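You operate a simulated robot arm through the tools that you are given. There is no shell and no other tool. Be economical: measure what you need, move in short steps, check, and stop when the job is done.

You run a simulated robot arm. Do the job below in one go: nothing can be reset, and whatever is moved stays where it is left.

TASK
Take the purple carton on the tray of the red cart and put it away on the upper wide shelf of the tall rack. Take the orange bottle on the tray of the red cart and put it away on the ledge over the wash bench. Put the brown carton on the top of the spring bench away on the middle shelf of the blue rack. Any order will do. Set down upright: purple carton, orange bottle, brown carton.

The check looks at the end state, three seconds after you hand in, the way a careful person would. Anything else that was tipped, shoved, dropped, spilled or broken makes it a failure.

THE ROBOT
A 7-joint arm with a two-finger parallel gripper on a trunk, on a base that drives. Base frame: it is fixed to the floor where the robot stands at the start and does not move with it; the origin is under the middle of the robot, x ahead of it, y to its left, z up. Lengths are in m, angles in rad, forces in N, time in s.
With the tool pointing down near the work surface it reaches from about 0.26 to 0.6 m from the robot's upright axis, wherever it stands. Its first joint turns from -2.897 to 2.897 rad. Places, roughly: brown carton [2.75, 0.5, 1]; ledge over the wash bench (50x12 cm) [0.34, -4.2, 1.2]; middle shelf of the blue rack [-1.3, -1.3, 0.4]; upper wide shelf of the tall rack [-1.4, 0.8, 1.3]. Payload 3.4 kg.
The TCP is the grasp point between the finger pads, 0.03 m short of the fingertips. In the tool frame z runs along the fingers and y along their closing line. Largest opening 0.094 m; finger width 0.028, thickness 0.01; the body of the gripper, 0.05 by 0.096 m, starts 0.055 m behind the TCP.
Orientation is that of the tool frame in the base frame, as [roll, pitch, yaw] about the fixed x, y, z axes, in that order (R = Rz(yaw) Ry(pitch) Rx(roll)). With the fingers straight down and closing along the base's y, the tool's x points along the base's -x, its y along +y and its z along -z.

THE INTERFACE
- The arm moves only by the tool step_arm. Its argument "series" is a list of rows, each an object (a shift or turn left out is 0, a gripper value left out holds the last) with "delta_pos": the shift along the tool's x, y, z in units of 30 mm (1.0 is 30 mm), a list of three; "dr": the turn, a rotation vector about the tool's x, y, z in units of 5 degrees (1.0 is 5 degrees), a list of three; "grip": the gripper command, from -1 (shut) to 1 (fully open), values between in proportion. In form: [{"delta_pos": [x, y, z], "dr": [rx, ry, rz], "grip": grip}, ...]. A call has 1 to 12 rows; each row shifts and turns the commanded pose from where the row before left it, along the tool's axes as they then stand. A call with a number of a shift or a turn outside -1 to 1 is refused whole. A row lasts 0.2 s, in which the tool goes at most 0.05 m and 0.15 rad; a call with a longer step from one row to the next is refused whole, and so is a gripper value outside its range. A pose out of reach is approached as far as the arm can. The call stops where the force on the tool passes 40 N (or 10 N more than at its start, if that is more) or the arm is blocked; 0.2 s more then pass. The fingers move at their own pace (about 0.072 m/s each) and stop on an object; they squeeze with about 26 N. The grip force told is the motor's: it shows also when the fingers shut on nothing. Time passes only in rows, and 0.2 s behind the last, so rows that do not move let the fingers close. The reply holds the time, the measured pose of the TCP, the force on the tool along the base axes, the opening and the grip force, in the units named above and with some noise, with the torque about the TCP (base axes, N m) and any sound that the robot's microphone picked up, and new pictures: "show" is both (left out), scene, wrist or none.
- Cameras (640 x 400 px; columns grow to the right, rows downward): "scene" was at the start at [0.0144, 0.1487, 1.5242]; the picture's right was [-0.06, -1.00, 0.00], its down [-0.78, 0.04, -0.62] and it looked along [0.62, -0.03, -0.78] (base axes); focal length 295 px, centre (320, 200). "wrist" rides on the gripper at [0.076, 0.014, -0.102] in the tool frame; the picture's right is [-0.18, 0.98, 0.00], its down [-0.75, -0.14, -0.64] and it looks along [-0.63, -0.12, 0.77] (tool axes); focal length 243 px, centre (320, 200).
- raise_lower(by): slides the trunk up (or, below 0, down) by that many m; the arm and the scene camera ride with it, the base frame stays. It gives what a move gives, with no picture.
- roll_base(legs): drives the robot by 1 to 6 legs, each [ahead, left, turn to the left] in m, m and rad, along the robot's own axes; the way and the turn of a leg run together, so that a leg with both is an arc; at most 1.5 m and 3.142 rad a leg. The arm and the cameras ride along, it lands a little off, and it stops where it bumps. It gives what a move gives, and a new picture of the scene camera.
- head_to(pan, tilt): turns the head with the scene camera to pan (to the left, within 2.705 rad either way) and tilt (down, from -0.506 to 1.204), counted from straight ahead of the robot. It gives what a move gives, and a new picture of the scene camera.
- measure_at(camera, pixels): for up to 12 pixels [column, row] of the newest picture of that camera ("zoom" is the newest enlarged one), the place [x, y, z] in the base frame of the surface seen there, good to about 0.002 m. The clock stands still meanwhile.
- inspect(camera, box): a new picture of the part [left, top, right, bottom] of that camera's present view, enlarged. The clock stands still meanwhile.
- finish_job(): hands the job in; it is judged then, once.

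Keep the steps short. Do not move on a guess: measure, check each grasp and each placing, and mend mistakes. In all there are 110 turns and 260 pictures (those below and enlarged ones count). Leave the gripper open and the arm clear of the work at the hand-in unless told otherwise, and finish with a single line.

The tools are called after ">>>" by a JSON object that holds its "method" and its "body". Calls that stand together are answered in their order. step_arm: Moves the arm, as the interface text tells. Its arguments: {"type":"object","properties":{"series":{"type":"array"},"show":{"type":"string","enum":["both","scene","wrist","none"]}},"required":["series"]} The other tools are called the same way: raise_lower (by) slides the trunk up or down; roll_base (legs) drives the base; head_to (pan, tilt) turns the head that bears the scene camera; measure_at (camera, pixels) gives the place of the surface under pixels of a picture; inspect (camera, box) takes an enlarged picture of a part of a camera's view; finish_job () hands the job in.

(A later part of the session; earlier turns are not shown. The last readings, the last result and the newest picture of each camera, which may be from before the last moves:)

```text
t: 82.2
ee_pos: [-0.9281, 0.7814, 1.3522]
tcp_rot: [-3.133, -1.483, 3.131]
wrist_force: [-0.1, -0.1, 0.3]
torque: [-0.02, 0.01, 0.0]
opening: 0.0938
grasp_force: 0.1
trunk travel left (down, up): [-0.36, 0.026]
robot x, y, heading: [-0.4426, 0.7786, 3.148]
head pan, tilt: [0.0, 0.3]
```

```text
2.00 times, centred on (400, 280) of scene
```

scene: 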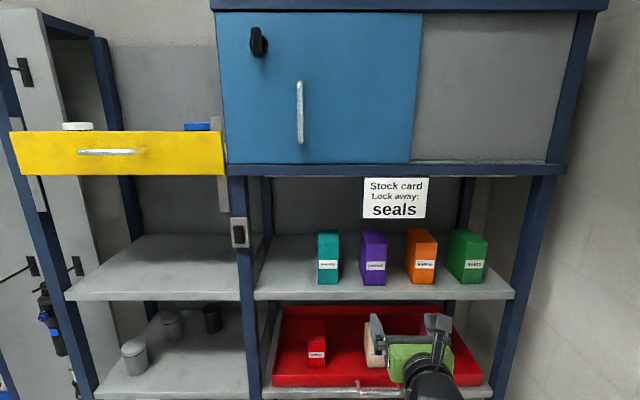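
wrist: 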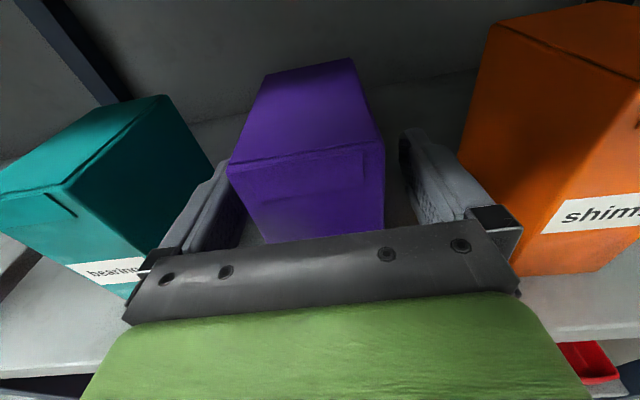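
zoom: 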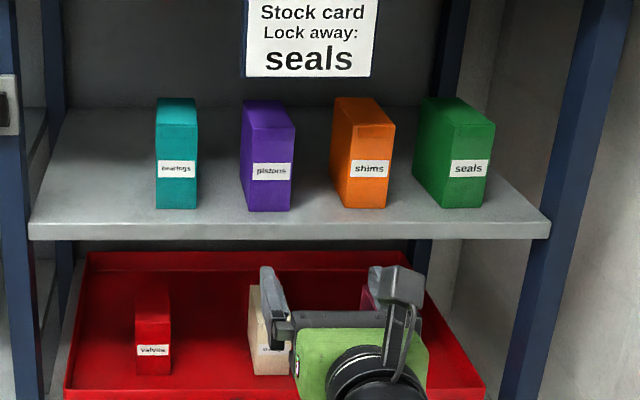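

The purple carton stands upright between its neighbours; nothing else moved. Now the bottle: I move clear of the wall, turn to face the cart, and lower the trunk.

>>> {"method": "roll_base", "body": {"legs": [[0, 0.6, 0], [0, 0, -3.14]]}}

>>> {"method": "raise_lower", "body": {"by": -0.3}}

>>> {"method": "head_to", "body": {"pan": 0.0, "tilt": 0.7}}

```text
t: 92.9
ee_pos: [0.0416, 0.1611, 1.353]
tcp_rot: [-3.132, -1.48, -0.047]
wrist_force: [-0.5, 0.5, 0.0]
torque: [-0.03, -0.02, 0.0]
opening: 0.0941
grasp_force: 0.0
trunk travel left (down, up): [-0.36, 0.026]
robot x, y, heading: [-0.4445, 0.1832, -0.043]
head pan, tilt: [0.0, 0.3]
```

scene: 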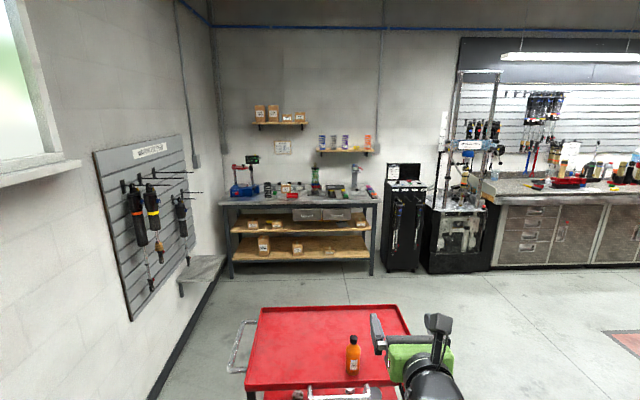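

```text
t: 95.9
ee_pos: [0.0411, 0.1606, 1.051]
tcp_rot: [-3.134, -1.482, -0.046]
wrist_force: [0.1, -0.5, 0.7]
torque: [-0.01, 0.0, 0.01]
opening: 0.0942
grasp_force: 0.0
trunk travel left (down, up): [-0.06, 0.326]
robot x, y, heading: [-0.4491, 0.1834, -0.045]
head pan, tilt: [0.0, 0.3]
```

```text
t: 96.8
ee_pos: [0.0408, 0.1612, 1.0506]
tcp_rot: [-3.135, -1.481, -0.047]
wrist_force: [-0.1, 0.3, -0.7]
torque: [0.02, -0.01, -0.02]
opening: 0.0941
grasp_force: 0.1
trunk travel left (down, up): [-0.06, 0.326]
robot x, y, heading: [-0.4432, 0.1846, -0.042]
head pan, tilt: [0.0, 0.7]
```

scene: 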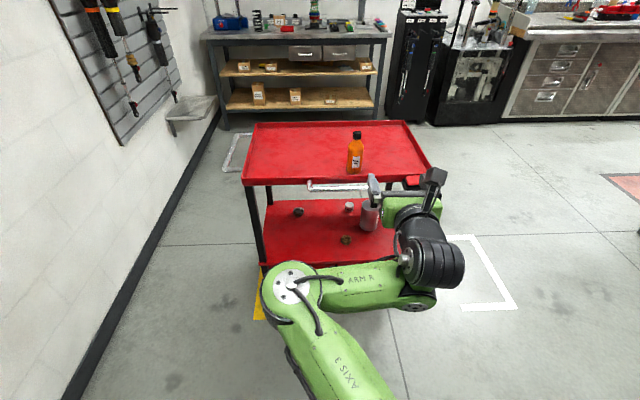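

>>> {"method": "inspect", "body": {"camera": "scene", "box": [300, 110, 420, 200]}}

>>> {"method": "measure_at", "body": {"camera": "scene", "pixels": [[349, 160], [361, 160], [355, 158], [355, 172], [357, 132], [355, 145], [340, 188], [345, 182], [312, 187]]}}

```text
4.44 times, centred on (360, 155) of scene
```

zoom: 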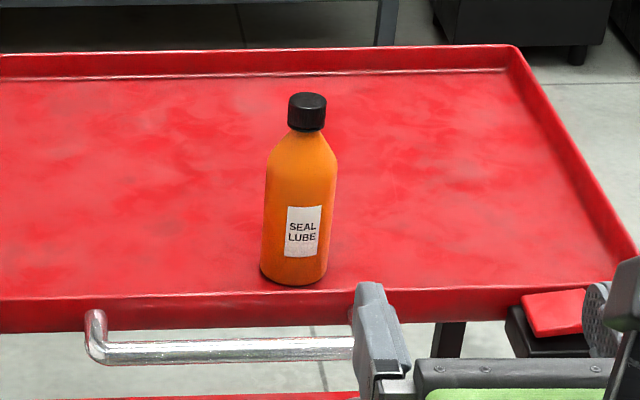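

```text
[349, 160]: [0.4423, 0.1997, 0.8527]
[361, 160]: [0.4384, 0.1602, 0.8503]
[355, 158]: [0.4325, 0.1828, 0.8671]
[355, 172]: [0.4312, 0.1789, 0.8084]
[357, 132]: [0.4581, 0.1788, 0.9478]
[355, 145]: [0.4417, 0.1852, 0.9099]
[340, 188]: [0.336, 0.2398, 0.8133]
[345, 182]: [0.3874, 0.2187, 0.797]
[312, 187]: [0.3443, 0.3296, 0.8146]
```

Bottle axis is about (0.457, 0.180), body ≈0.045-0.05 m wide, straight up to z≈0.895. I square the base up, tip the tool 10 degrees more downward so the wrist clears the handle, and lower to z≈0.885.

>>> {"method": "roll_base", "body": {"legs": [[0, 0, 0.044]]}}

>>> {"method": "raise_lower", "body": {"by": -0.06}}

>>> {"method": "step_arm", "body": {"series": [{"dr": [0, -1, 0]}, {"dr": [0, -1, 0]}, {"delta_pos": [-1, 0, 0]}, {"delta_pos": [-1, 0, 0]}, {"delta_pos": [-1, 0, 0]}, {"delta_pos": [-0.6, 0, 0]}]}}

```text
t: 97.6
ee_pos: [0.0417, 0.1828, 1.0499]
tcp_rot: [-3.134, -1.481, -0.002]
wrist_force: [-0.2, 1.0, -0.6]
torque: [0.03, 0.01, 0.0]
opening: 0.0938
grasp_force: 0.0
trunk travel left (down, up): [-0.06, 0.326]
robot x, y, heading: [-0.4451, 0.1834, 0.002]
head pan, tilt: [0.0, 0.7]
```

scene: 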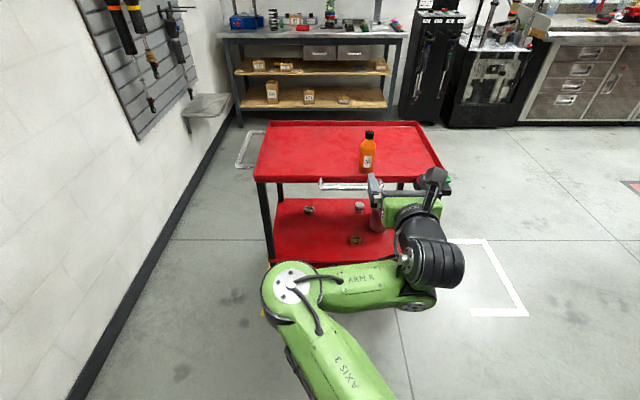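

```text
t: 98.6
ee_pos: [0.0417, 0.1833, 0.9924]
tcp_rot: [-3.134, -1.483, -0.002]
wrist_force: [-0.4, 0.3, 0.7]
torque: [-0.01, 0.0, 0.02]
opening: 0.094
grasp_force: 0.1
trunk travel left (down, up): [0.0, 0.386]
robot x, y, heading: [-0.4463, 0.1851, 0.004]
head pan, tilt: [0.0, 0.7]
```

```text
t: 100.0
ee_pos: [0.0255, 0.1854, 0.8534]
tcp_rot: [-3.14, -1.307, 0.006]
wrist_force: [0.3, -0.6, -0.3]
torque: [0.04, -0.03, -0.02]
opening: 0.0942
grasp_force: 0.1
out of reach, approached as far as the arm can: row 2
trunk travel left (down, up): [0.0, 0.386]
robot x, y, heading: [-0.4467, 0.1868, 0.005]
head pan, tilt: [0.0, 0.7]
```

scene: 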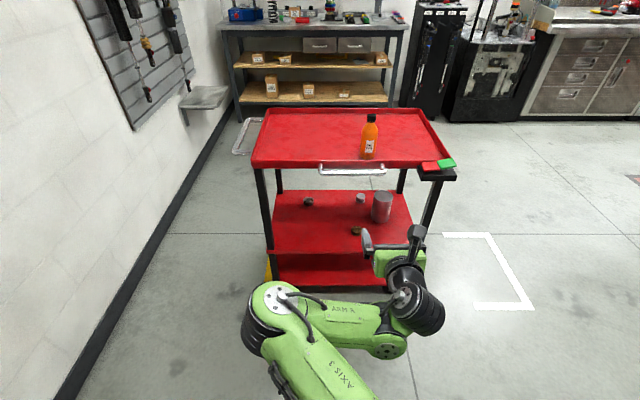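
wrist: 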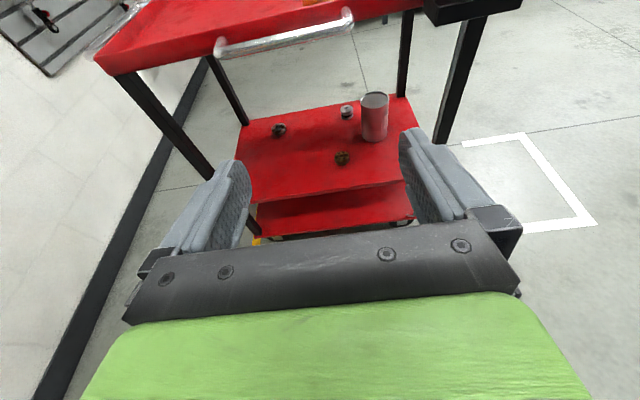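

z came to 0.853, so I raise the trunk 0.033 m, then drive ahead 0.30 m toward the bottle.

>>> {"method": "raise_lower", "body": {"by": 0.034}}

>>> {"method": "roll_base", "body": {"legs": [[0.32, -0.006, -0.004]]}}

>>> {"method": "inspect", "body": {"camera": "wrist", "box": [160, 0, 480, 200]}}

```text
t: 100.8
ee_pos: [0.0261, 0.1855, 0.8876]
tcp_rot: [-3.139, -1.308, 0.004]
wrist_force: [0.3, 0.1, 0.4]
torque: [0.02, 0.0, -0.02]
opening: 0.0941
grasp_force: 0.1
trunk travel left (down, up): [-0.034, 0.352]
robot x, y, heading: [-0.4437, 0.1876, 0.003]
head pan, tilt: [0.0, 0.7]
```

```text
t: 102.9
ee_pos: [0.3453, 0.1781, 0.887]
tcp_rot: [-3.139, -1.307, 0.0]
wrist_force: [0.3, -0.5, -1.1]
torque: [-0.03, 0.01, -0.03]
opening: 0.0938
grasp_force: 0.1
trunk travel left (down, up): [-0.034, 0.352]
robot x, y, heading: [-0.1252, 0.178, 0.0]
head pan, tilt: [0.0, 0.7]
```

scene: 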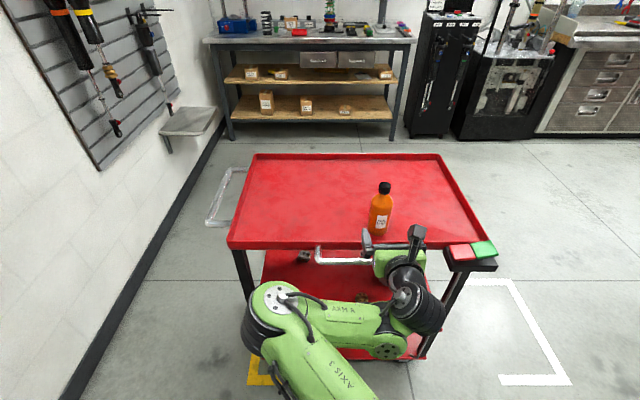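

```text
2.00 times, centred on (320, 100) of wrist
```

zoom: 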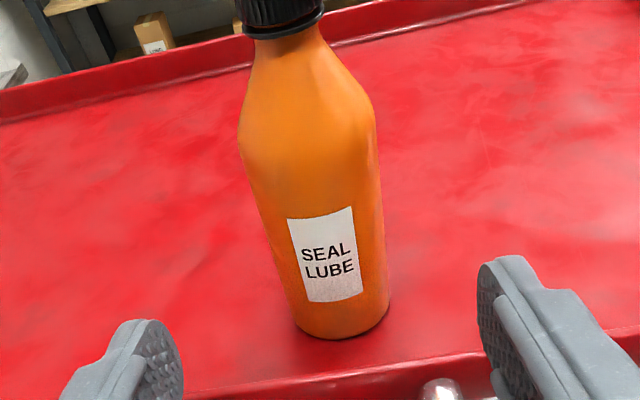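

The bottle is centred and the fingers pass over rim and handle. I advance 0.108 m and shut the gripper.

>>> {"method": "roll_base", "body": {"legs": [[0.107, 0, 0]]}}

>>> {"method": "step_arm", "body": {"series": [{"grip": -0.5}, {"grip": -1}, {"grip": -1}, {"grip": -1}, {"grip": -1}]}}

```text
t: 104.1
ee_pos: [0.4531, 0.1791, 0.8863]
tcp_rot: [-3.137, -1.307, 0.003]
wrist_force: [-0.6, -0.8, 0.1]
torque: [-0.04, 0.0, -0.02]
opening: 0.094
grasp_force: 0.0
trunk travel left (down, up): [-0.034, 0.352]
robot x, y, heading: [-0.0205, 0.1786, 0.005]
head pan, tilt: [0.0, 0.7]
```

scene: 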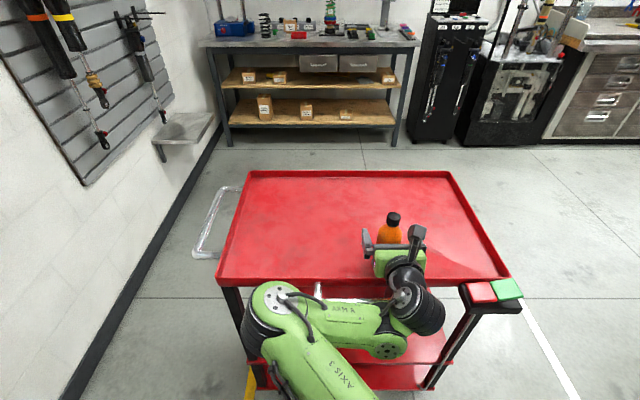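

```text
t: 105.3
ee_pos: [0.4515, 0.1803, 0.8878]
tcp_rot: [-3.138, -1.307, 0.0]
wrist_force: [0.5, -0.1, 0.4]
torque: [0.04, -0.09, -0.02]
opening: 0.0556
grasp_force: 26.6
trunk travel left (down, up): [-0.034, 0.352]
robot x, y, heading: [-0.0177, 0.1779, 0.002]
head pan, tilt: [0.0, 0.7]
```

scene: 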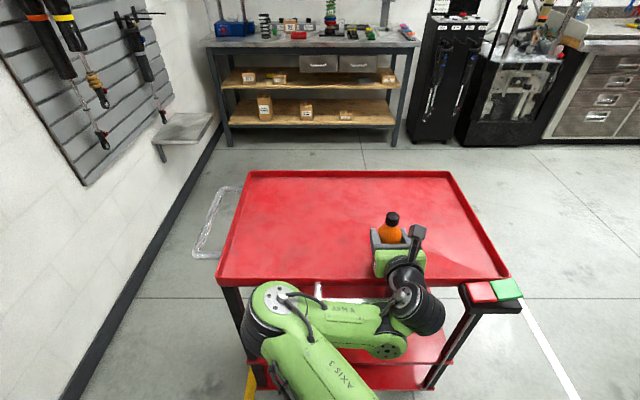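
wrist: 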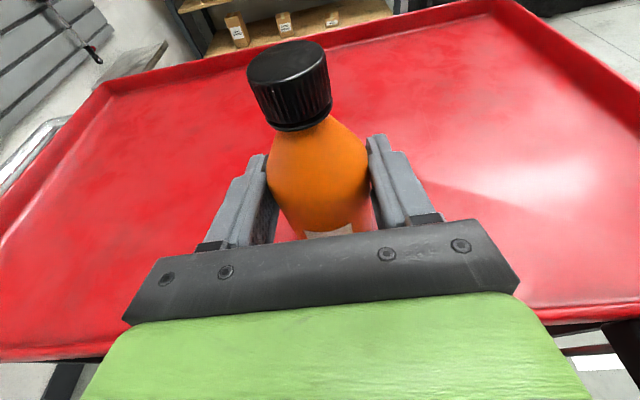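

Gripped at 0.056 m. I raise the trunk 0.12 m and check the bottle came along upright.

>>> {"method": "raise_lower", "body": {"by": 0.12}}

>>> {"method": "roll_base", "body": {"legs": [[-0.35, 0, 0]]}}

>>> {"method": "inspect", "body": {"camera": "wrist", "box": [160, 0, 480, 200]}}

```text
t: 106.8
ee_pos: [0.452, 0.1798, 1.007]
tcp_rot: [-3.139, -1.308, 0.002]
wrist_force: [0.7, -0.2, -0.9]
torque: [0.02, 0.01, 0.02]
opening: 0.0559
grasp_force: 25.8
trunk travel left (down, up): [-0.154, 0.232]
robot x, y, heading: [-0.0188, 0.1818, 0.003]
head pan, tilt: [0.0, 0.7]
```

```text
t: 109.1
ee_pos: [0.0961, 0.1766, 1.008]
tcp_rot: [-3.138, -1.307, -0.003]
wrist_force: [0.3, -0.3, -1.5]
torque: [-0.02, 0.0, 0.02]
opening: 0.0561
grasp_force: 26.0
trunk travel left (down, up): [-0.154, 0.232]
robot x, y, heading: [-0.3715, 0.1821, 0.003]
head pan, tilt: [0.0, 0.7]
```

scene: 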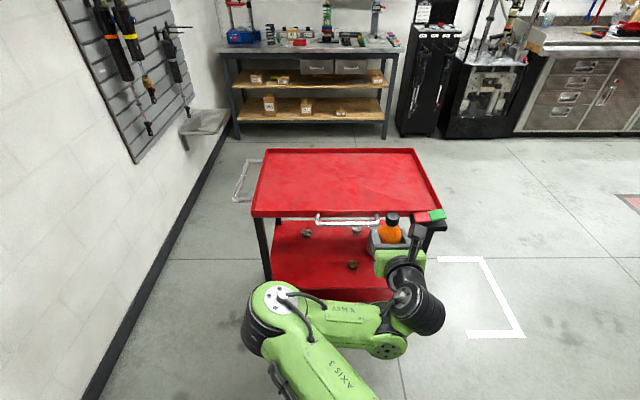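

```text
2.00 times, centred on (320, 100) of wrist
```

zoom: 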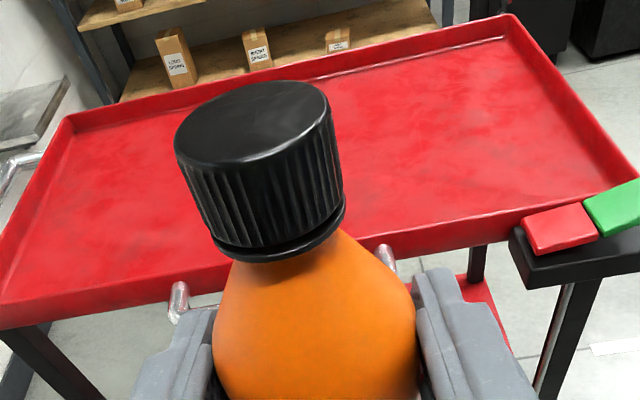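

The bottle is held upright. I turn to face -y and look over the route to the wash bench.

>>> {"method": "roll_base", "body": {"legs": [[0, 0, -1.574]]}}

>>> {"method": "head_to", "body": {"pan": 0.1, "tilt": 0.25}}

```text
t: 113.4
ee_pos: [-0.3928, -0.2907, 1.0083]
tcp_rot: [-3.138, -1.308, -1.603]
wrist_force: [0.1, -0.6, -1.8]
torque: [0.05, 0.01, -0.01]
opening: 0.0555
grasp_force: 25.8
trunk travel left (down, up): [-0.154, 0.232]
robot x, y, heading: [-0.3739, 0.1824, -1.606]
head pan, tilt: [0.0, 0.7]
```

scene: 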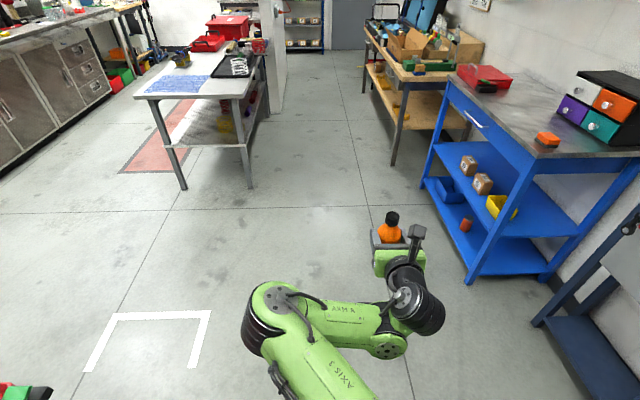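

```text
t: 114.3
ee_pos: [-0.3932, -0.2896, 1.008]
tcp_rot: [-3.137, -1.309, -1.605]
wrist_force: [-0.3, -0.8, -1.7]
torque: [0.02, -0.01, -0.04]
opening: 0.0557
grasp_force: 25.3
trunk travel left (down, up): [-0.154, 0.232]
robot x, y, heading: [-0.3751, 0.1793, -1.6]
head pan, tilt: [0.099, 0.25]
```

scene: 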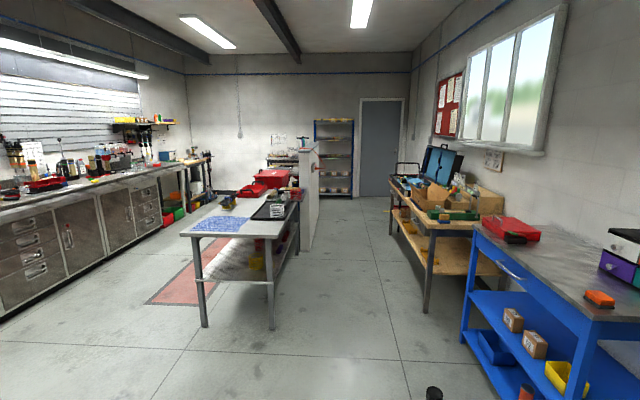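

>>> {"method": "measure_at", "body": {"camera": "scene", "pixels": [[272, 325], [205, 325], [300, 205], [313, 240], [428, 312], [400, 210], [470, 340], [320, 190], [200, 190], [280, 155], [240, 190], [473, 245]]}}

>>> {"method": "inspect", "body": {"camera": "scene", "box": [180, 110, 420, 260]}}

```text
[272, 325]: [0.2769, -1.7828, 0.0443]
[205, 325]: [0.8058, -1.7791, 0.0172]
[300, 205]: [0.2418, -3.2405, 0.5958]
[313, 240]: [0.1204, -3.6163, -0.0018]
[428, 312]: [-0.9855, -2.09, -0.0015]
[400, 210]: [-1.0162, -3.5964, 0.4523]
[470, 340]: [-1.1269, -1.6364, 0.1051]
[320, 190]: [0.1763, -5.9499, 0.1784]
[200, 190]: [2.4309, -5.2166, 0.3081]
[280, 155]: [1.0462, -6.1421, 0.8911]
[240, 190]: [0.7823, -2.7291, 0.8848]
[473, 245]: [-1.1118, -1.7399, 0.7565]
```

```text
2.67 times, centred on (300, 185) of scene
```

zoom: 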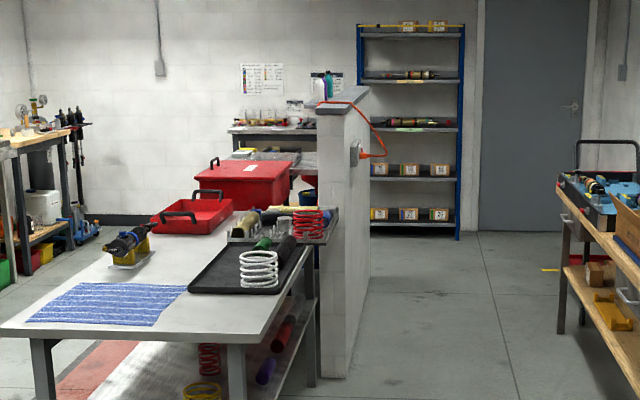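

The wash bench is hidden behind the partition wall (x≈0.12–0.28). I drive down the clear corridor to see it closer.

>>> {"method": "roll_base", "body": {"legs": [[0, 0, 0.03], [1.5, 0, 0], [1.3, 0, 0]]}}

>>> {"method": "head_to", "body": {"pan": 0.4, "tilt": 0.25}}

```text
t: 128.2
ee_pos: [-0.3145, -3.0787, 1.0088]
tcp_rot: [-3.138, -1.307, -1.54]
wrist_force: [0.5, -0.8, -1.2]
torque: [0.01, -0.01, 0.0]
opening: 0.0557
grasp_force: 25.8
trunk travel left (down, up): [-0.154, 0.232]
robot x, y, heading: [-0.3306, -2.6095, -1.538]
head pan, tilt: [0.099, 0.25]
```

scene: 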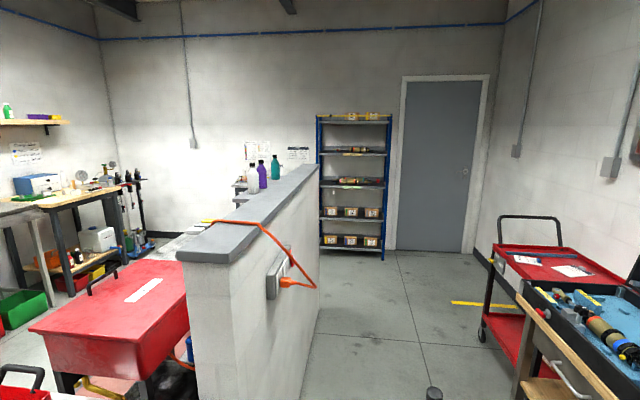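

```text
t: 129.0
ee_pos: [-0.3158, -3.0791, 1.0086]
tcp_rot: [-3.137, -1.307, -1.54]
wrist_force: [-0.3, -0.1, -2.3]
torque: [0.01, 0.01, 0.01]
opening: 0.055
grasp_force: 26.4
trunk travel left (down, up): [-0.154, 0.232]
robot x, y, heading: [-0.3276, -2.6085, -1.541]
head pan, tilt: [0.4, 0.25]
```

scene: 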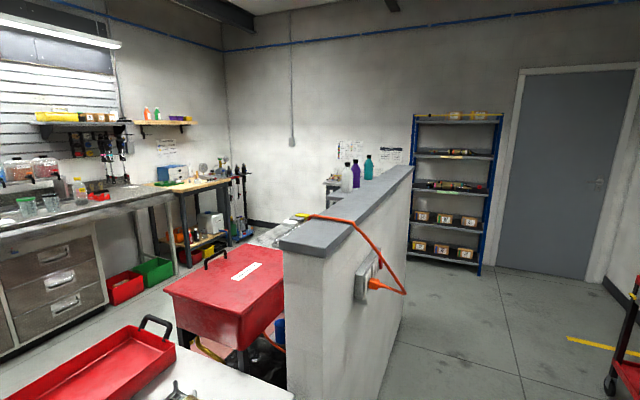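

Three bottles stand by the wall top around (355,172). I enlarge and measure there.

>>> {"method": "inspect", "body": {"camera": "scene", "box": [260, 140, 420, 260]}}

>>> {"method": "measure_at", "body": {"camera": "scene", "pixels": [[347, 180], [356, 180], [368, 172], [285, 243], [335, 253], [385, 168], [413, 168], [330, 205], [300, 215], [303, 300], [356, 188], [334, 185]]}}

```text
3.33 times, centred on (340, 200) of scene
```

zoom: 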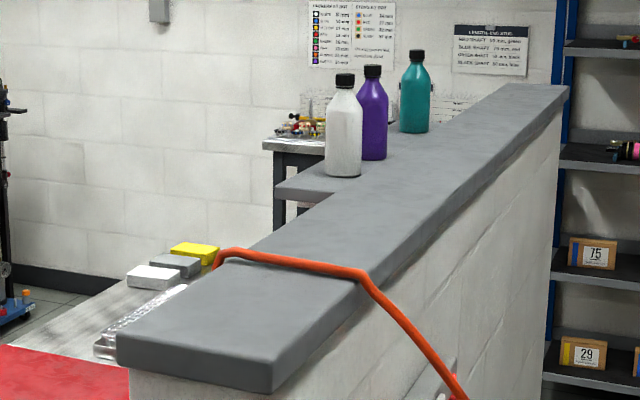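

```text
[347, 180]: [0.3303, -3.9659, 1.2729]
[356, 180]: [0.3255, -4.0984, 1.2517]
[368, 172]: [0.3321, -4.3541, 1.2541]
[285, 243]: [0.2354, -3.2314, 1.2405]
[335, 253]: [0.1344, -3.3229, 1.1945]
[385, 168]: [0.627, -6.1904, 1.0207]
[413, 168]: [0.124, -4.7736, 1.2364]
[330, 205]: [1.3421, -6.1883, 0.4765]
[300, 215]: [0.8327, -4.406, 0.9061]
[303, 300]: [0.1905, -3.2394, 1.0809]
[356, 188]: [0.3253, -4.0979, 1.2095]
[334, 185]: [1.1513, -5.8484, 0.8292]
```

The ledge is on the far (+x) side of the partition, with a free gap between the purple (y -4.10) and teal (y -4.35) bottles. I will approach from the wash-bench side, going back round the centre bench.

>>> {"method": "roll_base", "body": {"legs": [[0, 0, -0.03], [-1.45, 0, 0], [-0.33, 0, 0], [0, 1.5, 0], [0, 0.35, 0]]}}

>>> {"method": "head_to", "body": {"pan": 0.0, "tilt": 0.35}}

```text
t: 147.1
ee_pos: [1.4905, -1.3214, 1.008]
tcp_rot: [3.141, -1.306, -1.579]
wrist_force: [0.1, 0.2, -2.5]
torque: [0.01, -0.01, 0.0]
opening: 0.0539
grasp_force: 25.7
trunk travel left (down, up): [-0.154, 0.232]
robot x, y, heading: [1.4972, -0.8494, -1.576]
head pan, tilt: [0.4, 0.25]
```

scene: 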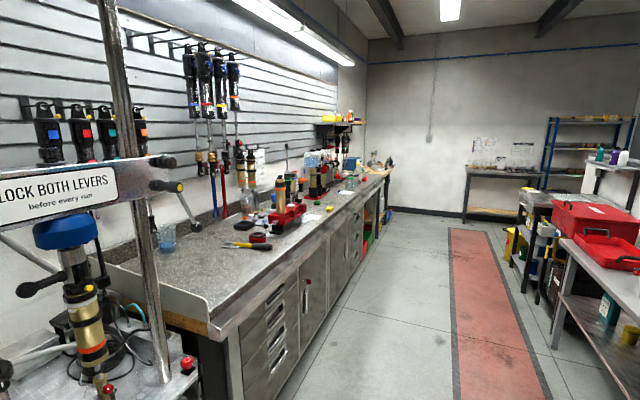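

```text
t: 148.0
ee_pos: [1.4898, -1.3222, 1.0078]
tcp_rot: [-3.139, -1.308, -1.581]
wrist_force: [-0.6, 0.1, -1.3]
torque: [0.01, -0.05, 0.0]
opening: 0.0539
grasp_force: 26.0
trunk travel left (down, up): [-0.154, 0.232]
robot x, y, heading: [1.4977, -0.8506, -1.579]
head pan, tilt: [0.0, 0.351]
```

scene: 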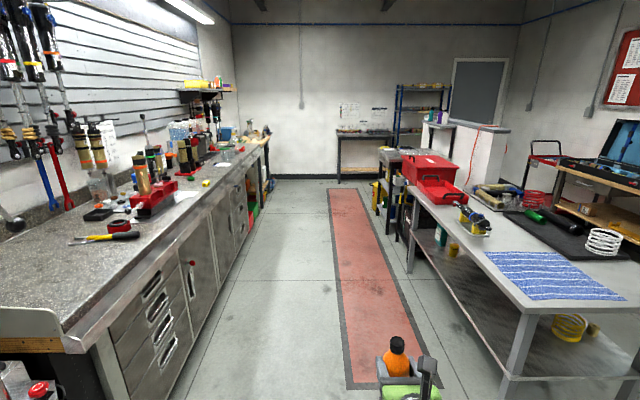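

The opening fell slightly (0.056 → 0.054). I check the bottle in the gripper, and measure the aisle.

>>> {"method": "inspect", "body": {"camera": "wrist", "box": [160, 0, 480, 200]}}

>>> {"method": "measure_at", "body": {"camera": "scene", "pixels": [[200, 220], [100, 330], [505, 310], [410, 245], [372, 205], [385, 230], [395, 150], [428, 118], [255, 190], [375, 155], [440, 130]]}}

```text
2.00 times, centred on (320, 100) of wrist
```

zoom: 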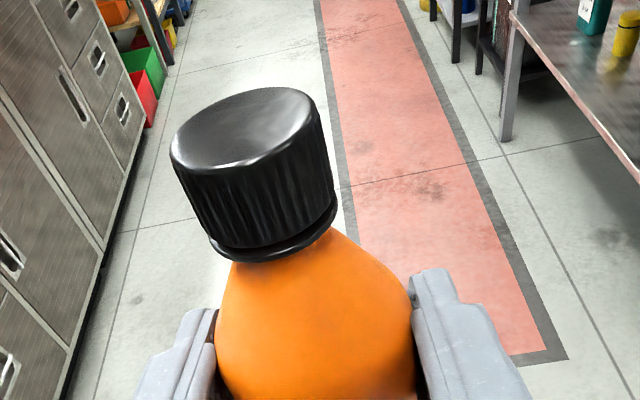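

```text
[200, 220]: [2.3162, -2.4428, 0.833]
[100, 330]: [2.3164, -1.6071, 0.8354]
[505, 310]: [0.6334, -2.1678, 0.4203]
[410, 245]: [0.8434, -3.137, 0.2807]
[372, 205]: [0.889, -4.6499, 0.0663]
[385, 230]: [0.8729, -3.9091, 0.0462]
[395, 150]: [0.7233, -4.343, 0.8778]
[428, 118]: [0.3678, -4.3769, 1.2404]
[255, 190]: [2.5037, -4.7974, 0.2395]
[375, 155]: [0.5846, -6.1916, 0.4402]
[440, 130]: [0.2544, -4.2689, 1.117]
```

The bottle is still upright with perhaps 2-3 mm of settling. I drive down the aisle to y≈-4.2.

>>> {"method": "roll_base", "body": {"legs": [[1.2, 0, 0.005], [1.2, 0, 0], [0.97, 0, 0]]}}

>>> {"method": "raise_lower", "body": {"by": 0.225}}

>>> {"method": "head_to", "body": {"pan": -1.45, "tilt": 0.5}}

>>> {"method": "inspect", "body": {"camera": "wrist", "box": [160, 0, 480, 200]}}

```text
t: 164.4
ee_pos: [1.4544, -4.6886, 1.0092]
tcp_rot: [-3.139, -1.308, -1.599]
wrist_force: [-0.5, -0.5, -3.2]
torque: [0.0, -0.01, 0.01]
opening: 0.0523
grasp_force: 26.5
trunk travel left (down, up): [-0.154, 0.232]
robot x, y, heading: [1.4701, -4.2146, -1.598]
head pan, tilt: [0.0, 0.351]
```

scene: 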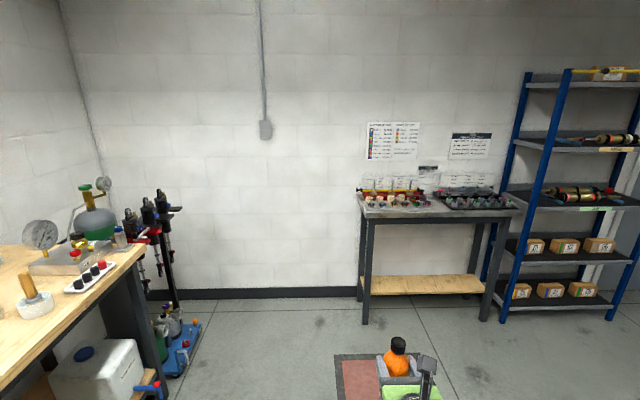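

```text
t: 166.8
ee_pos: [1.4539, -4.6881, 1.2338]
tcp_rot: [-3.138, -1.306, -1.6]
wrist_force: [-0.5, -1.2, -1.6]
torque: [0.02, -0.01, -0.01]
opening: 0.0524
grasp_force: 26.4
trunk travel left (down, up): [-0.379, 0.007]
robot x, y, heading: [1.4695, -4.218, -1.597]
head pan, tilt: [0.0, 0.351]
```

```text
t: 168.3
ee_pos: [1.4541, -4.6895, 1.2328]
tcp_rot: [-3.137, -1.306, -1.599]
wrist_force: [0.2, 0.2, -2.1]
torque: [0.01, 0.01, -0.02]
opening: 0.0523
grasp_force: 26.1
trunk travel left (down, up): [-0.379, 0.007]
robot x, y, heading: [1.4656, -4.2157, -1.606]
head pan, tilt: [-1.45, 0.499]
```

scene: 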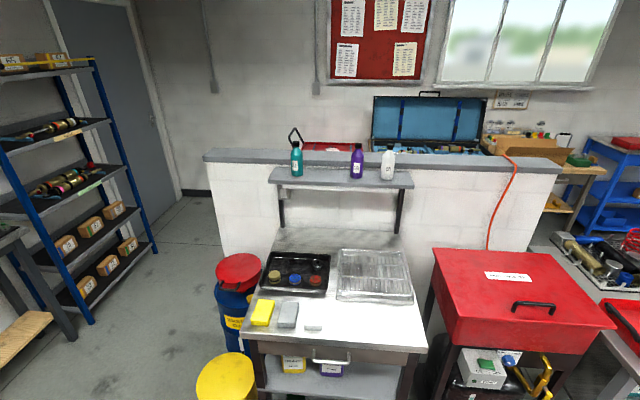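

```text
2.00 times, centred on (320, 100) of wrist
```

zoom: 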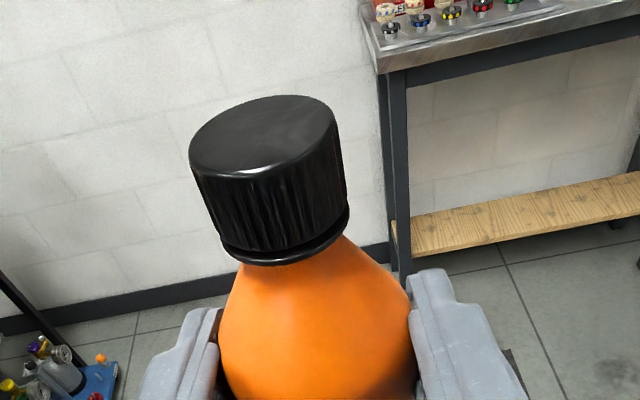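

The bottle is slowly slipping as the pads are on its shoulder. I will set it on the clear front part of the wash bench and regrip it lower. I measure the bench and ledge.

>>> {"method": "measure_at", "body": {"camera": "scene", "pixels": [[370, 315], [400, 320], [370, 345], [420, 350], [250, 340], [296, 170], [356, 170], [387, 172], [325, 178], [325, 186], [275, 180], [410, 182]]}}

>>> {"method": "inspect", "body": {"camera": "scene", "box": [200, 130, 440, 280]}}

>>> {"method": "measure_at", "body": {"camera": "wrist", "pixels": [[294, 65], [280, 55], [310, 60], [320, 170], [300, 150]]}}

```text
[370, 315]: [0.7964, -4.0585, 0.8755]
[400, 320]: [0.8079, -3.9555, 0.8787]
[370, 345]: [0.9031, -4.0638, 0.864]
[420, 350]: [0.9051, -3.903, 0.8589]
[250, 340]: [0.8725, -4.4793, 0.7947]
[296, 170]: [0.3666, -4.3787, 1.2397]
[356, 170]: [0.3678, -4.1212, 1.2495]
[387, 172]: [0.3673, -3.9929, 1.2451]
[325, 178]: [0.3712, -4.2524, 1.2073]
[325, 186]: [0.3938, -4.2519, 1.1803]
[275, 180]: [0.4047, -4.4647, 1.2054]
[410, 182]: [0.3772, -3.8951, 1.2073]
```

```text
2.67 times, centred on (320, 205) of scene
```

zoom: 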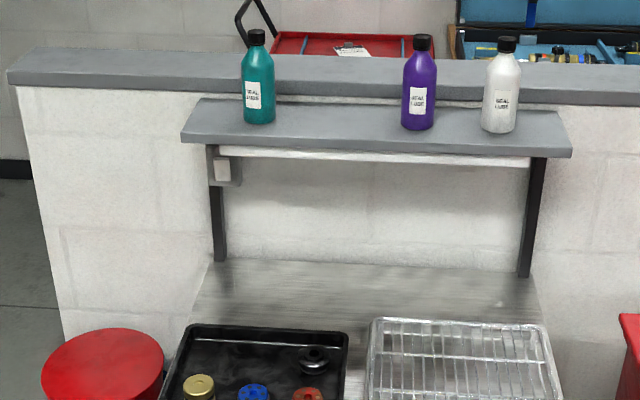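

```text
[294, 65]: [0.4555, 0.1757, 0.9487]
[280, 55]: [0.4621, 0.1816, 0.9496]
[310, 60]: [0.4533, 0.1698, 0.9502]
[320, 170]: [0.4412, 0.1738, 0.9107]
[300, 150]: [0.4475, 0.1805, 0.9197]
```

Bench top is z≈0.878 with clear space near (0.80, -4.04). The ledge is z≈1.207, and the free gap between teal and purple is centred near y -4.24. I turn to face the bench.

>>> {"method": "roll_base", "body": {"legs": [[0, 0, -1.537], [0, -0.165, 0]]}}

>>> {"method": "head_to", "body": {"pan": 0.0, "tilt": 0.8}}

>>> {"method": "measure_at", "body": {"camera": "scene", "pixels": [[250, 340], [320, 250], [300, 300], [360, 250], [420, 240], [450, 300]]}}

```text
t: 173.5
ee_pos: [1.0011, -4.0486, 1.233]
tcp_rot: [-3.135, -1.309, 3.136]
wrist_force: [-0.1, 0.7, -1.9]
torque: [-0.02, -0.02, 0.05]
opening: 0.0524
grasp_force: 25.6
trunk travel left (down, up): [-0.379, 0.007]
robot x, y, heading: [1.4708, -4.0525, 3.14]
head pan, tilt: [-1.45, 0.499]
```

scene: 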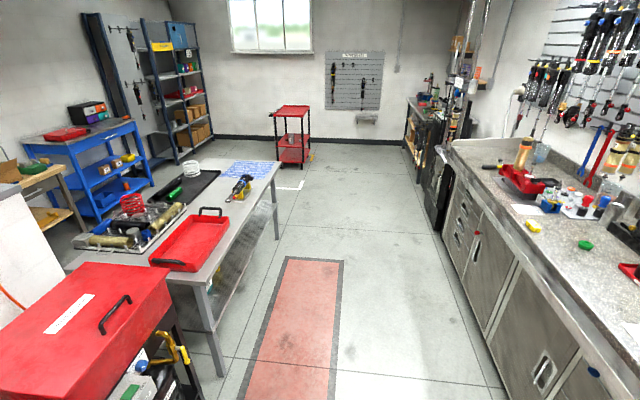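

```text
t: 175.1
ee_pos: [0.9989, -4.0492, 1.2327]
tcp_rot: [-3.137, -1.309, 3.139]
wrist_force: [-0.5, 0.5, -2.6]
torque: [0.02, -0.04, -0.03]
opening: 0.0524
grasp_force: 26.4
trunk travel left (down, up): [-0.379, 0.007]
robot x, y, heading: [1.472, -4.0532, 3.14]
head pan, tilt: [0.0, 0.799]
```

scene: 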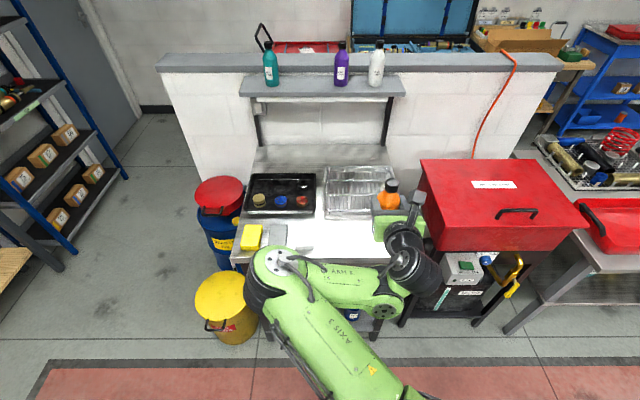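

```text
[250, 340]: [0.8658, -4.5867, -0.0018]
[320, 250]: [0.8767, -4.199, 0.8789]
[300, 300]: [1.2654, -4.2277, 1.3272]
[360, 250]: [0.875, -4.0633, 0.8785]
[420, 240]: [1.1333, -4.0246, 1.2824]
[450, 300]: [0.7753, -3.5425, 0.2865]
```

I check the sponge items and the red chest's corner before choosing the set-down spot.

>>> {"method": "measure_at", "body": {"camera": "scene", "pixels": [[424, 170], [433, 248], [440, 252], [287, 235], [300, 222], [320, 215], [440, 270], [425, 280], [405, 290], [325, 235], [380, 215], [313, 245]]}}

>>> {"method": "inspect", "body": {"camera": "scene", "box": [220, 160, 480, 330]}}

```text
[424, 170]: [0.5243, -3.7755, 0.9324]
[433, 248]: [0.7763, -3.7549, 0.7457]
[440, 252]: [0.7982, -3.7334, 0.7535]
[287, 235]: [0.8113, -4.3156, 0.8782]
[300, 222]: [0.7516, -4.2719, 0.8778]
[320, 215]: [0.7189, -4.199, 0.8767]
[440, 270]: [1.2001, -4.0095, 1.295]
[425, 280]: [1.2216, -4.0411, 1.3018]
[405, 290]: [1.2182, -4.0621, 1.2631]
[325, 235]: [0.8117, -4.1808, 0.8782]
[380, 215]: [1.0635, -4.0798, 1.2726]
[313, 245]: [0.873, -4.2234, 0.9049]
```

```text
2.35 times, centred on (350, 245) of scene
```

zoom: 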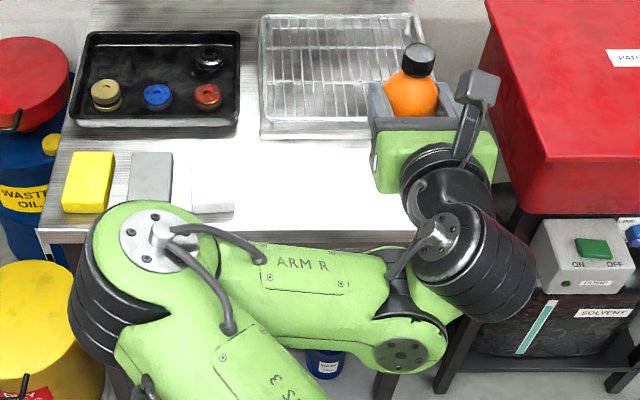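

I set the bottle down at about (0.84, -4.07): drive ahead 0.16 m, then lower the trunk.

>>> {"method": "roll_base", "body": {"legs": [[0.16, 0.02, 0]]}}

>>> {"method": "raise_lower", "body": {"by": -0.2}}

>>> {"method": "raise_lower", "body": {"by": -0.045}}

>>> {"method": "inspect", "body": {"camera": "scene", "box": [220, 160, 480, 330]}}

```text
t: 176.5
ee_pos: [0.8351, -4.0693, 1.2325]
tcp_rot: [-3.138, -1.305, 3.14]
wrist_force: [-1.2, 0.9, -1.9]
torque: [-0.01, -0.04, -0.01]
opening: 0.052
grasp_force: 26.6
trunk travel left (down, up): [-0.379, 0.007]
robot x, y, heading: [1.3062, -4.073, 3.143]
head pan, tilt: [0.0, 0.799]
```

scene: 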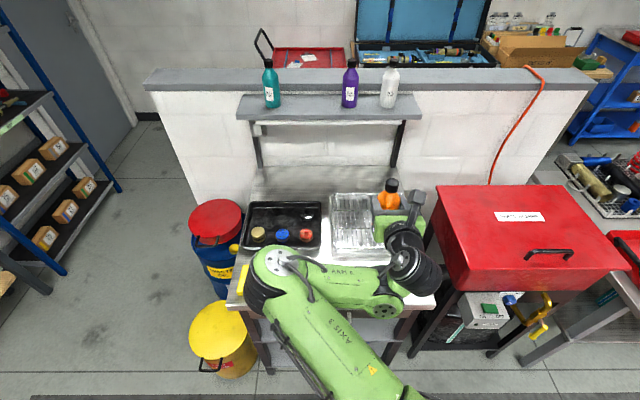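

```text
t: 178.7
ee_pos: [0.8374, -4.0692, 1.033]
tcp_rot: [-3.14, -1.306, 3.139]
wrist_force: [0.6, 0.0, -2.1]
torque: [-0.04, -0.03, -0.02]
opening: 0.0524
grasp_force: 25.5
trunk travel left (down, up): [-0.179, 0.207]
robot x, y, heading: [1.3064, -4.0714, 3.14]
head pan, tilt: [0.0, 0.799]
```

```text
t: 179.6
ee_pos: [0.8363, -4.0698, 0.9885]
tcp_rot: [-3.138, -1.308, 3.138]
wrist_force: [0.8, -0.5, -0.8]
torque: [0.01, -0.02, -0.02]
opening: 0.052
grasp_force: 26.2
trunk travel left (down, up): [-0.134, 0.252]
robot x, y, heading: [1.3057, -4.0689, 3.135]
head pan, tilt: [0.0, 0.799]
```

```text
2.35 times, centred on (350, 245) of scene
```

zoom: 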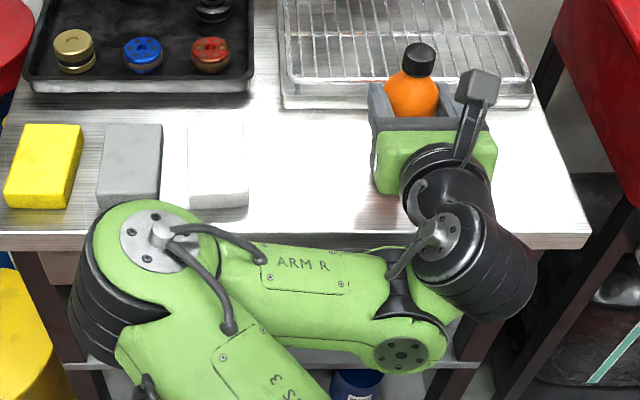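

Near contact. I lower in small steps until the bench bears it.

>>> {"method": "raise_lower", "body": {"by": -0.01}}

>>> {"method": "raise_lower", "body": {"by": -0.004}}

>>> {"method": "raise_lower", "body": {"by": -0.003}}

```text
t: 180.2
ee_pos: [0.8368, -4.0692, 0.9781]
tcp_rot: [-3.138, -1.308, 3.14]
wrist_force: [-0.7, 0.2, -0.9]
torque: [-0.04, -0.01, -0.01]
opening: 0.0522
grasp_force: 25.6
trunk travel left (down, up): [-0.124, 0.262]
robot x, y, heading: [1.3083, -4.0748, 3.137]
head pan, tilt: [0.0, 0.799]
```

```text
t: 180.7
ee_pos: [0.8362, -4.067, 0.9741]
tcp_rot: [-3.136, -1.308, 3.141]
wrist_force: [0.3, -0.4, -2.0]
torque: [-0.02, -0.04, 0.01]
opening: 0.0521
grasp_force: 26.0
trunk travel left (down, up): [-0.12, 0.266]
robot x, y, heading: [1.3065, -4.0728, 3.138]
head pan, tilt: [0.0, 0.799]
```

```text
t: 181.2
ee_pos: [0.8366, -4.0683, 0.9709]
tcp_rot: [-3.139, -1.308, -3.141]
wrist_force: [-1.2, 0.1, 1.1]
torque: [-0.02, 0.11, 0.05]
opening: 0.0525
grasp_force: 26.2
trunk travel left (down, up): [-0.117, 0.269]
robot x, y, heading: [1.3119, -4.0709, 3.137]
head pan, tilt: [0.0, 0.799]
```

Contact at TCP z 0.971. I open, then back the base off 0.2 m and look.

>>> {"method": "step_arm", "body": {"series": [{"grip": 0.3}, {"grip": 1}, {"grip": 1}, {"grip": 1}], "show": "none"}}

>>> {"method": "roll_base", "body": {"legs": [[-0.2, 0, 0]]}}

>>> {"method": "inspect", "body": {"camera": "wrist", "box": [160, 0, 480, 200]}}

```text
t: 182.2
ee_pos: [0.8368, -4.0693, 0.9705]
tcp_rot: [-3.138, -1.307, 3.14]
wrist_force: [0.3, 0.3, 0.4]
torque: [-0.01, -0.01, 0.0]
opening: 0.094
grasp_force: 0.1
trunk travel left (down, up): [-0.117, 0.269]
robot x, y, heading: [1.3066, -4.0697, 3.137]
head pan, tilt: [0.0, 0.799]
```

```text
t: 183.8
ee_pos: [1.0377, -4.0695, 0.9716]
tcp_rot: [-3.138, -1.307, 3.14]
wrist_force: [-0.3, 0.1, 0.1]
torque: [-0.03, -0.02, -0.01]
opening: 0.0943
grasp_force: 0.1
trunk travel left (down, up): [-0.117, 0.269]
robot x, y, heading: [1.5088, -4.0737, 3.142]
head pan, tilt: [0.0, 0.799]
```

scene: 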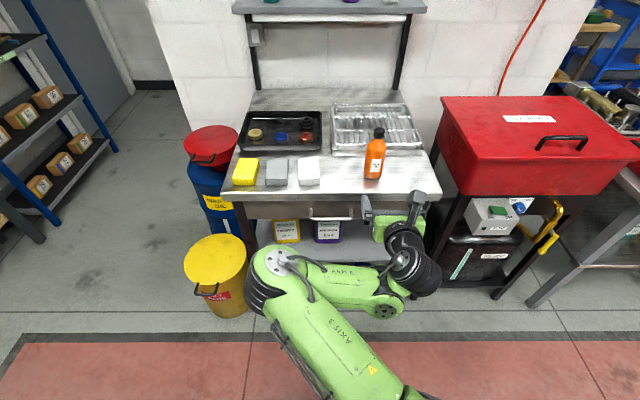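

```text
2.00 times, centred on (320, 100) of wrist
```

zoom: 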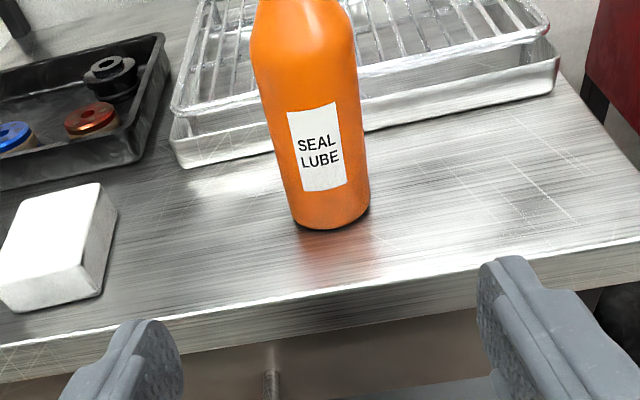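

The bottle stands upright on the bench. From the corridor side the wrist must clear the wall top (z 1.24), so I raise a little and tilt the tool 45 degrees down for the regrip.

>>> {"method": "raise_lower", "body": {"by": 0.08}}

>>> {"method": "step_arm", "body": {"series": [{"dr": [0, -1, 0]}, {"dr": [0, -1, 0]}, {"dr": [0, -1, 0]}, {"dr": [0, -1, 0]}, {"dr": [0, -1, 0]}, {"dr": [0, -1, 0]}]}}

```text
t: 185.0
ee_pos: [1.0375, -4.0695, 1.0505]
tcp_rot: [-3.138, -1.308, 3.14]
wrist_force: [-0.9, 1.0, 0.0]
torque: [0.01, 0.0, 0.0]
opening: 0.0941
grasp_force: 0.1
trunk travel left (down, up): [-0.197, 0.189]
robot x, y, heading: [1.5135, -4.0681, 3.143]
head pan, tilt: [0.0, 0.799]
```

```text
t: 186.4
ee_pos: [1.0851, -4.0747, 0.9257]
tcp_rot: [-3.139, -0.799, -3.138]
wrist_force: [0.5, 0.6, -0.3]
torque: [0.02, 0.0, 0.02]
opening: 0.094
grasp_force: 0.1
out of reach, approached as far as the arm can: row 3, 4, 5, 6
trunk travel left (down, up): [-0.197, 0.189]
robot x, y, heading: [1.5073, -4.0699, 3.136]
head pan, tilt: [0.0, 0.799]
```

scene: 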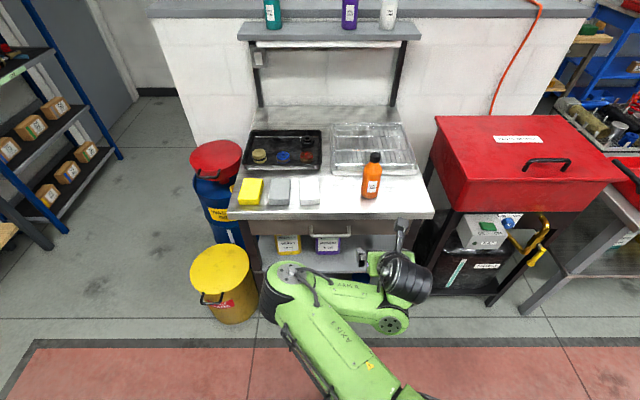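
wrist: 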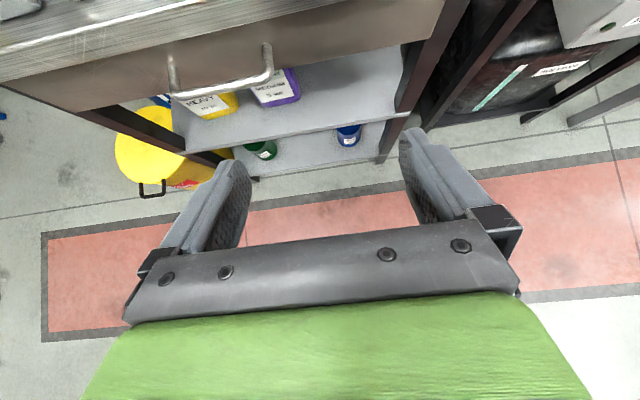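

The tilt is right, but the arm drifted 0.12 m down at a joint limit. I try raising the tool with the arm to see whether it follows.

>>> {"method": "step_arm", "body": {"series": [{"delta_pos": [0.7, 0, -0.7]}, {"delta_pos": [0.7, 0, -0.7]}, {"delta_pos": [0.7, 0, -0.7]}, {"delta_pos": [0.7, 0, -0.7]}], "show": "scene"}}

```text
t: 187.4
ee_pos: [1.0863, -4.0793, 0.9242]
tcp_rot: [-3.139, -0.793, -3.14]
wrist_force: [-0.6, 0.5, -0.1]
torque: [0.02, -0.02, 0.04]
opening: 0.0941
grasp_force: 0.1
out of reach, approached as far as the arm can: row 1, 2, 3, 4
trunk travel left (down, up): [-0.197, 0.189]
robot x, y, heading: [1.51, -4.0738, 3.138]
head pan, tilt: [0.0, 0.799]
```

scene: 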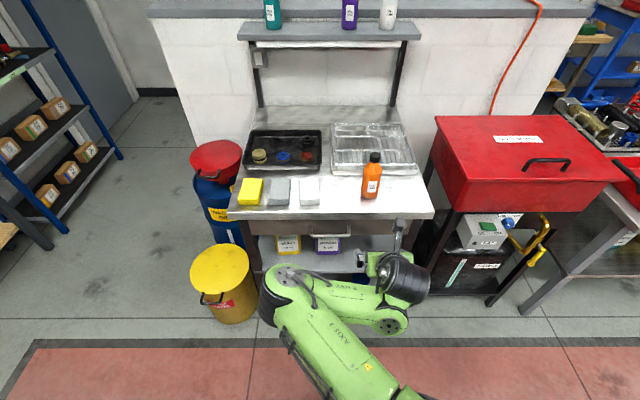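

This arm posture is boxed in by joint limits. I back off, return the tool to straight down and undo the half turn, so that I can use the natural posture tilted forward.

>>> {"method": "roll_base", "body": {"legs": [[-0.2, 0, 0]]}}

>>> {"method": "step_arm", "body": {"series": [{"dr": [0, -1, 0]}, {"dr": [0, -1, 0]}, {"dr": [0, -1, 0]}, {"dr": [0, -1, 0]}, {"dr": [0, -1, 0]}, {"dr": [0, -1, 0]}, {"dr": [0, -1, 0]}, {"dr": [0, -1, 0]}, {"dr": [0, -1, 0]}], "show": "scene"}}

```text
t: 189.0
ee_pos: [1.2874, -4.0768, 0.9237]
tcp_rot: [-3.14, -0.792, 3.137]
wrist_force: [-0.2, -0.4, -1.1]
torque: [0.0, 0.02, 0.04]
opening: 0.094
grasp_force: 0.0
trunk travel left (down, up): [-0.197, 0.189]
robot x, y, heading: [1.7089, -4.0734, 3.132]
head pan, tilt: [0.0, 0.799]
```

scene: 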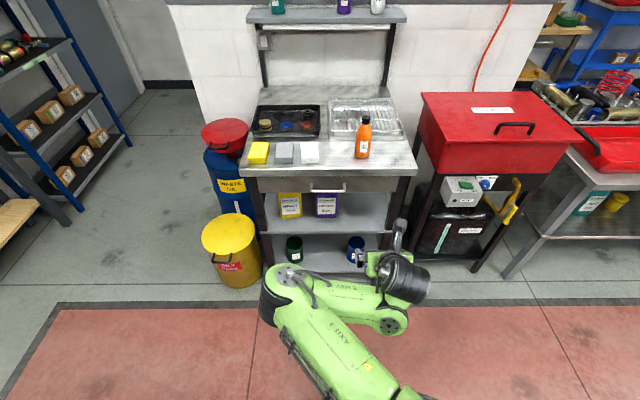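

```text
t: 191.0
ee_pos: [1.4009, -4.1106, 0.7545]
tcp_rot: [-3.113, -0.315, 3.133]
wrist_force: [0.8, -1.1, -0.7]
torque: [0.0, -0.01, 0.04]
opening: 0.094
grasp_force: 0.1
out of reach, approached as far as the arm can: row 1, 2, 3, 4, 5, 6, 7, 8, 9
trunk travel left (down, up): [-0.197, 0.189]
robot x, y, heading: [1.7085, -4.0727, 3.128]
head pan, tilt: [0.0, 0.799]
stopped in row 9: the arm was blocked; the commanded pose is now the measured one
```

scene: 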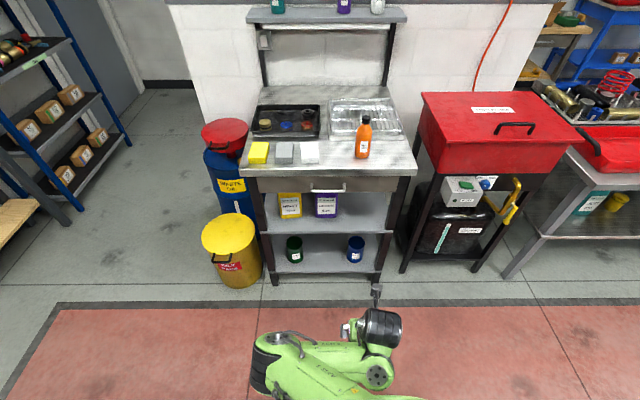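

The arm folded close to itself. I ease it up and forward to free it.

>>> {"method": "step_arm", "body": {"series": [{"delta_pos": [0.3, 0, -0.95]}, {"delta_pos": [0.3, 0, -0.95]}, {"delta_pos": [0.3, 0, -0.95]}, {"delta_pos": [0.88, 0, -0.45]}, {"delta_pos": [0.88, 0, -0.45]}, {"delta_pos": [0.88, 0, -0.45]}, {"delta_pos": [0.88, 0, -0.45]}, {"delta_pos": [0.3, 0, -0.95]}, {"delta_pos": [0.3, 0, -0.95]}, {"delta_pos": [0.3, 0, -0.95]}], "show": "scene"}}

```text
t: 193.2
ee_pos: [1.4013, -4.111, 0.757]
tcp_rot: [-3.11, -0.32, 3.132]
wrist_force: [0.2, 1.0, 0.2]
torque: [-0.01, 0.01, 0.02]
opening: 0.0938
grasp_force: 0.1
out of reach, approached as far as the arm can: row 1, 2, 3, 4, 5, 6, 7, 8, 9, 10
trunk travel left (down, up): [-0.197, 0.189]
robot x, y, heading: [1.7079, -4.0729, 3.135]
head pan, tilt: [0.0, 0.799]
```

scene: 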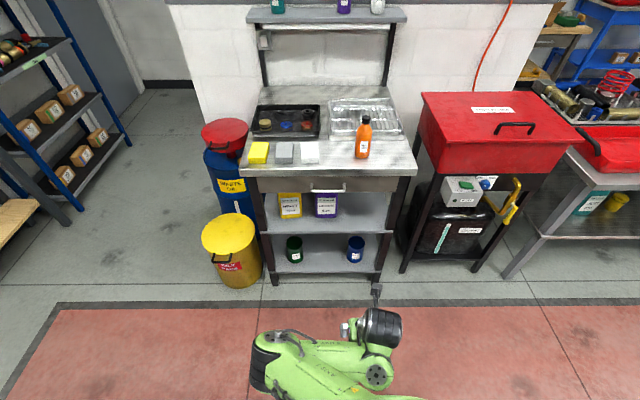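

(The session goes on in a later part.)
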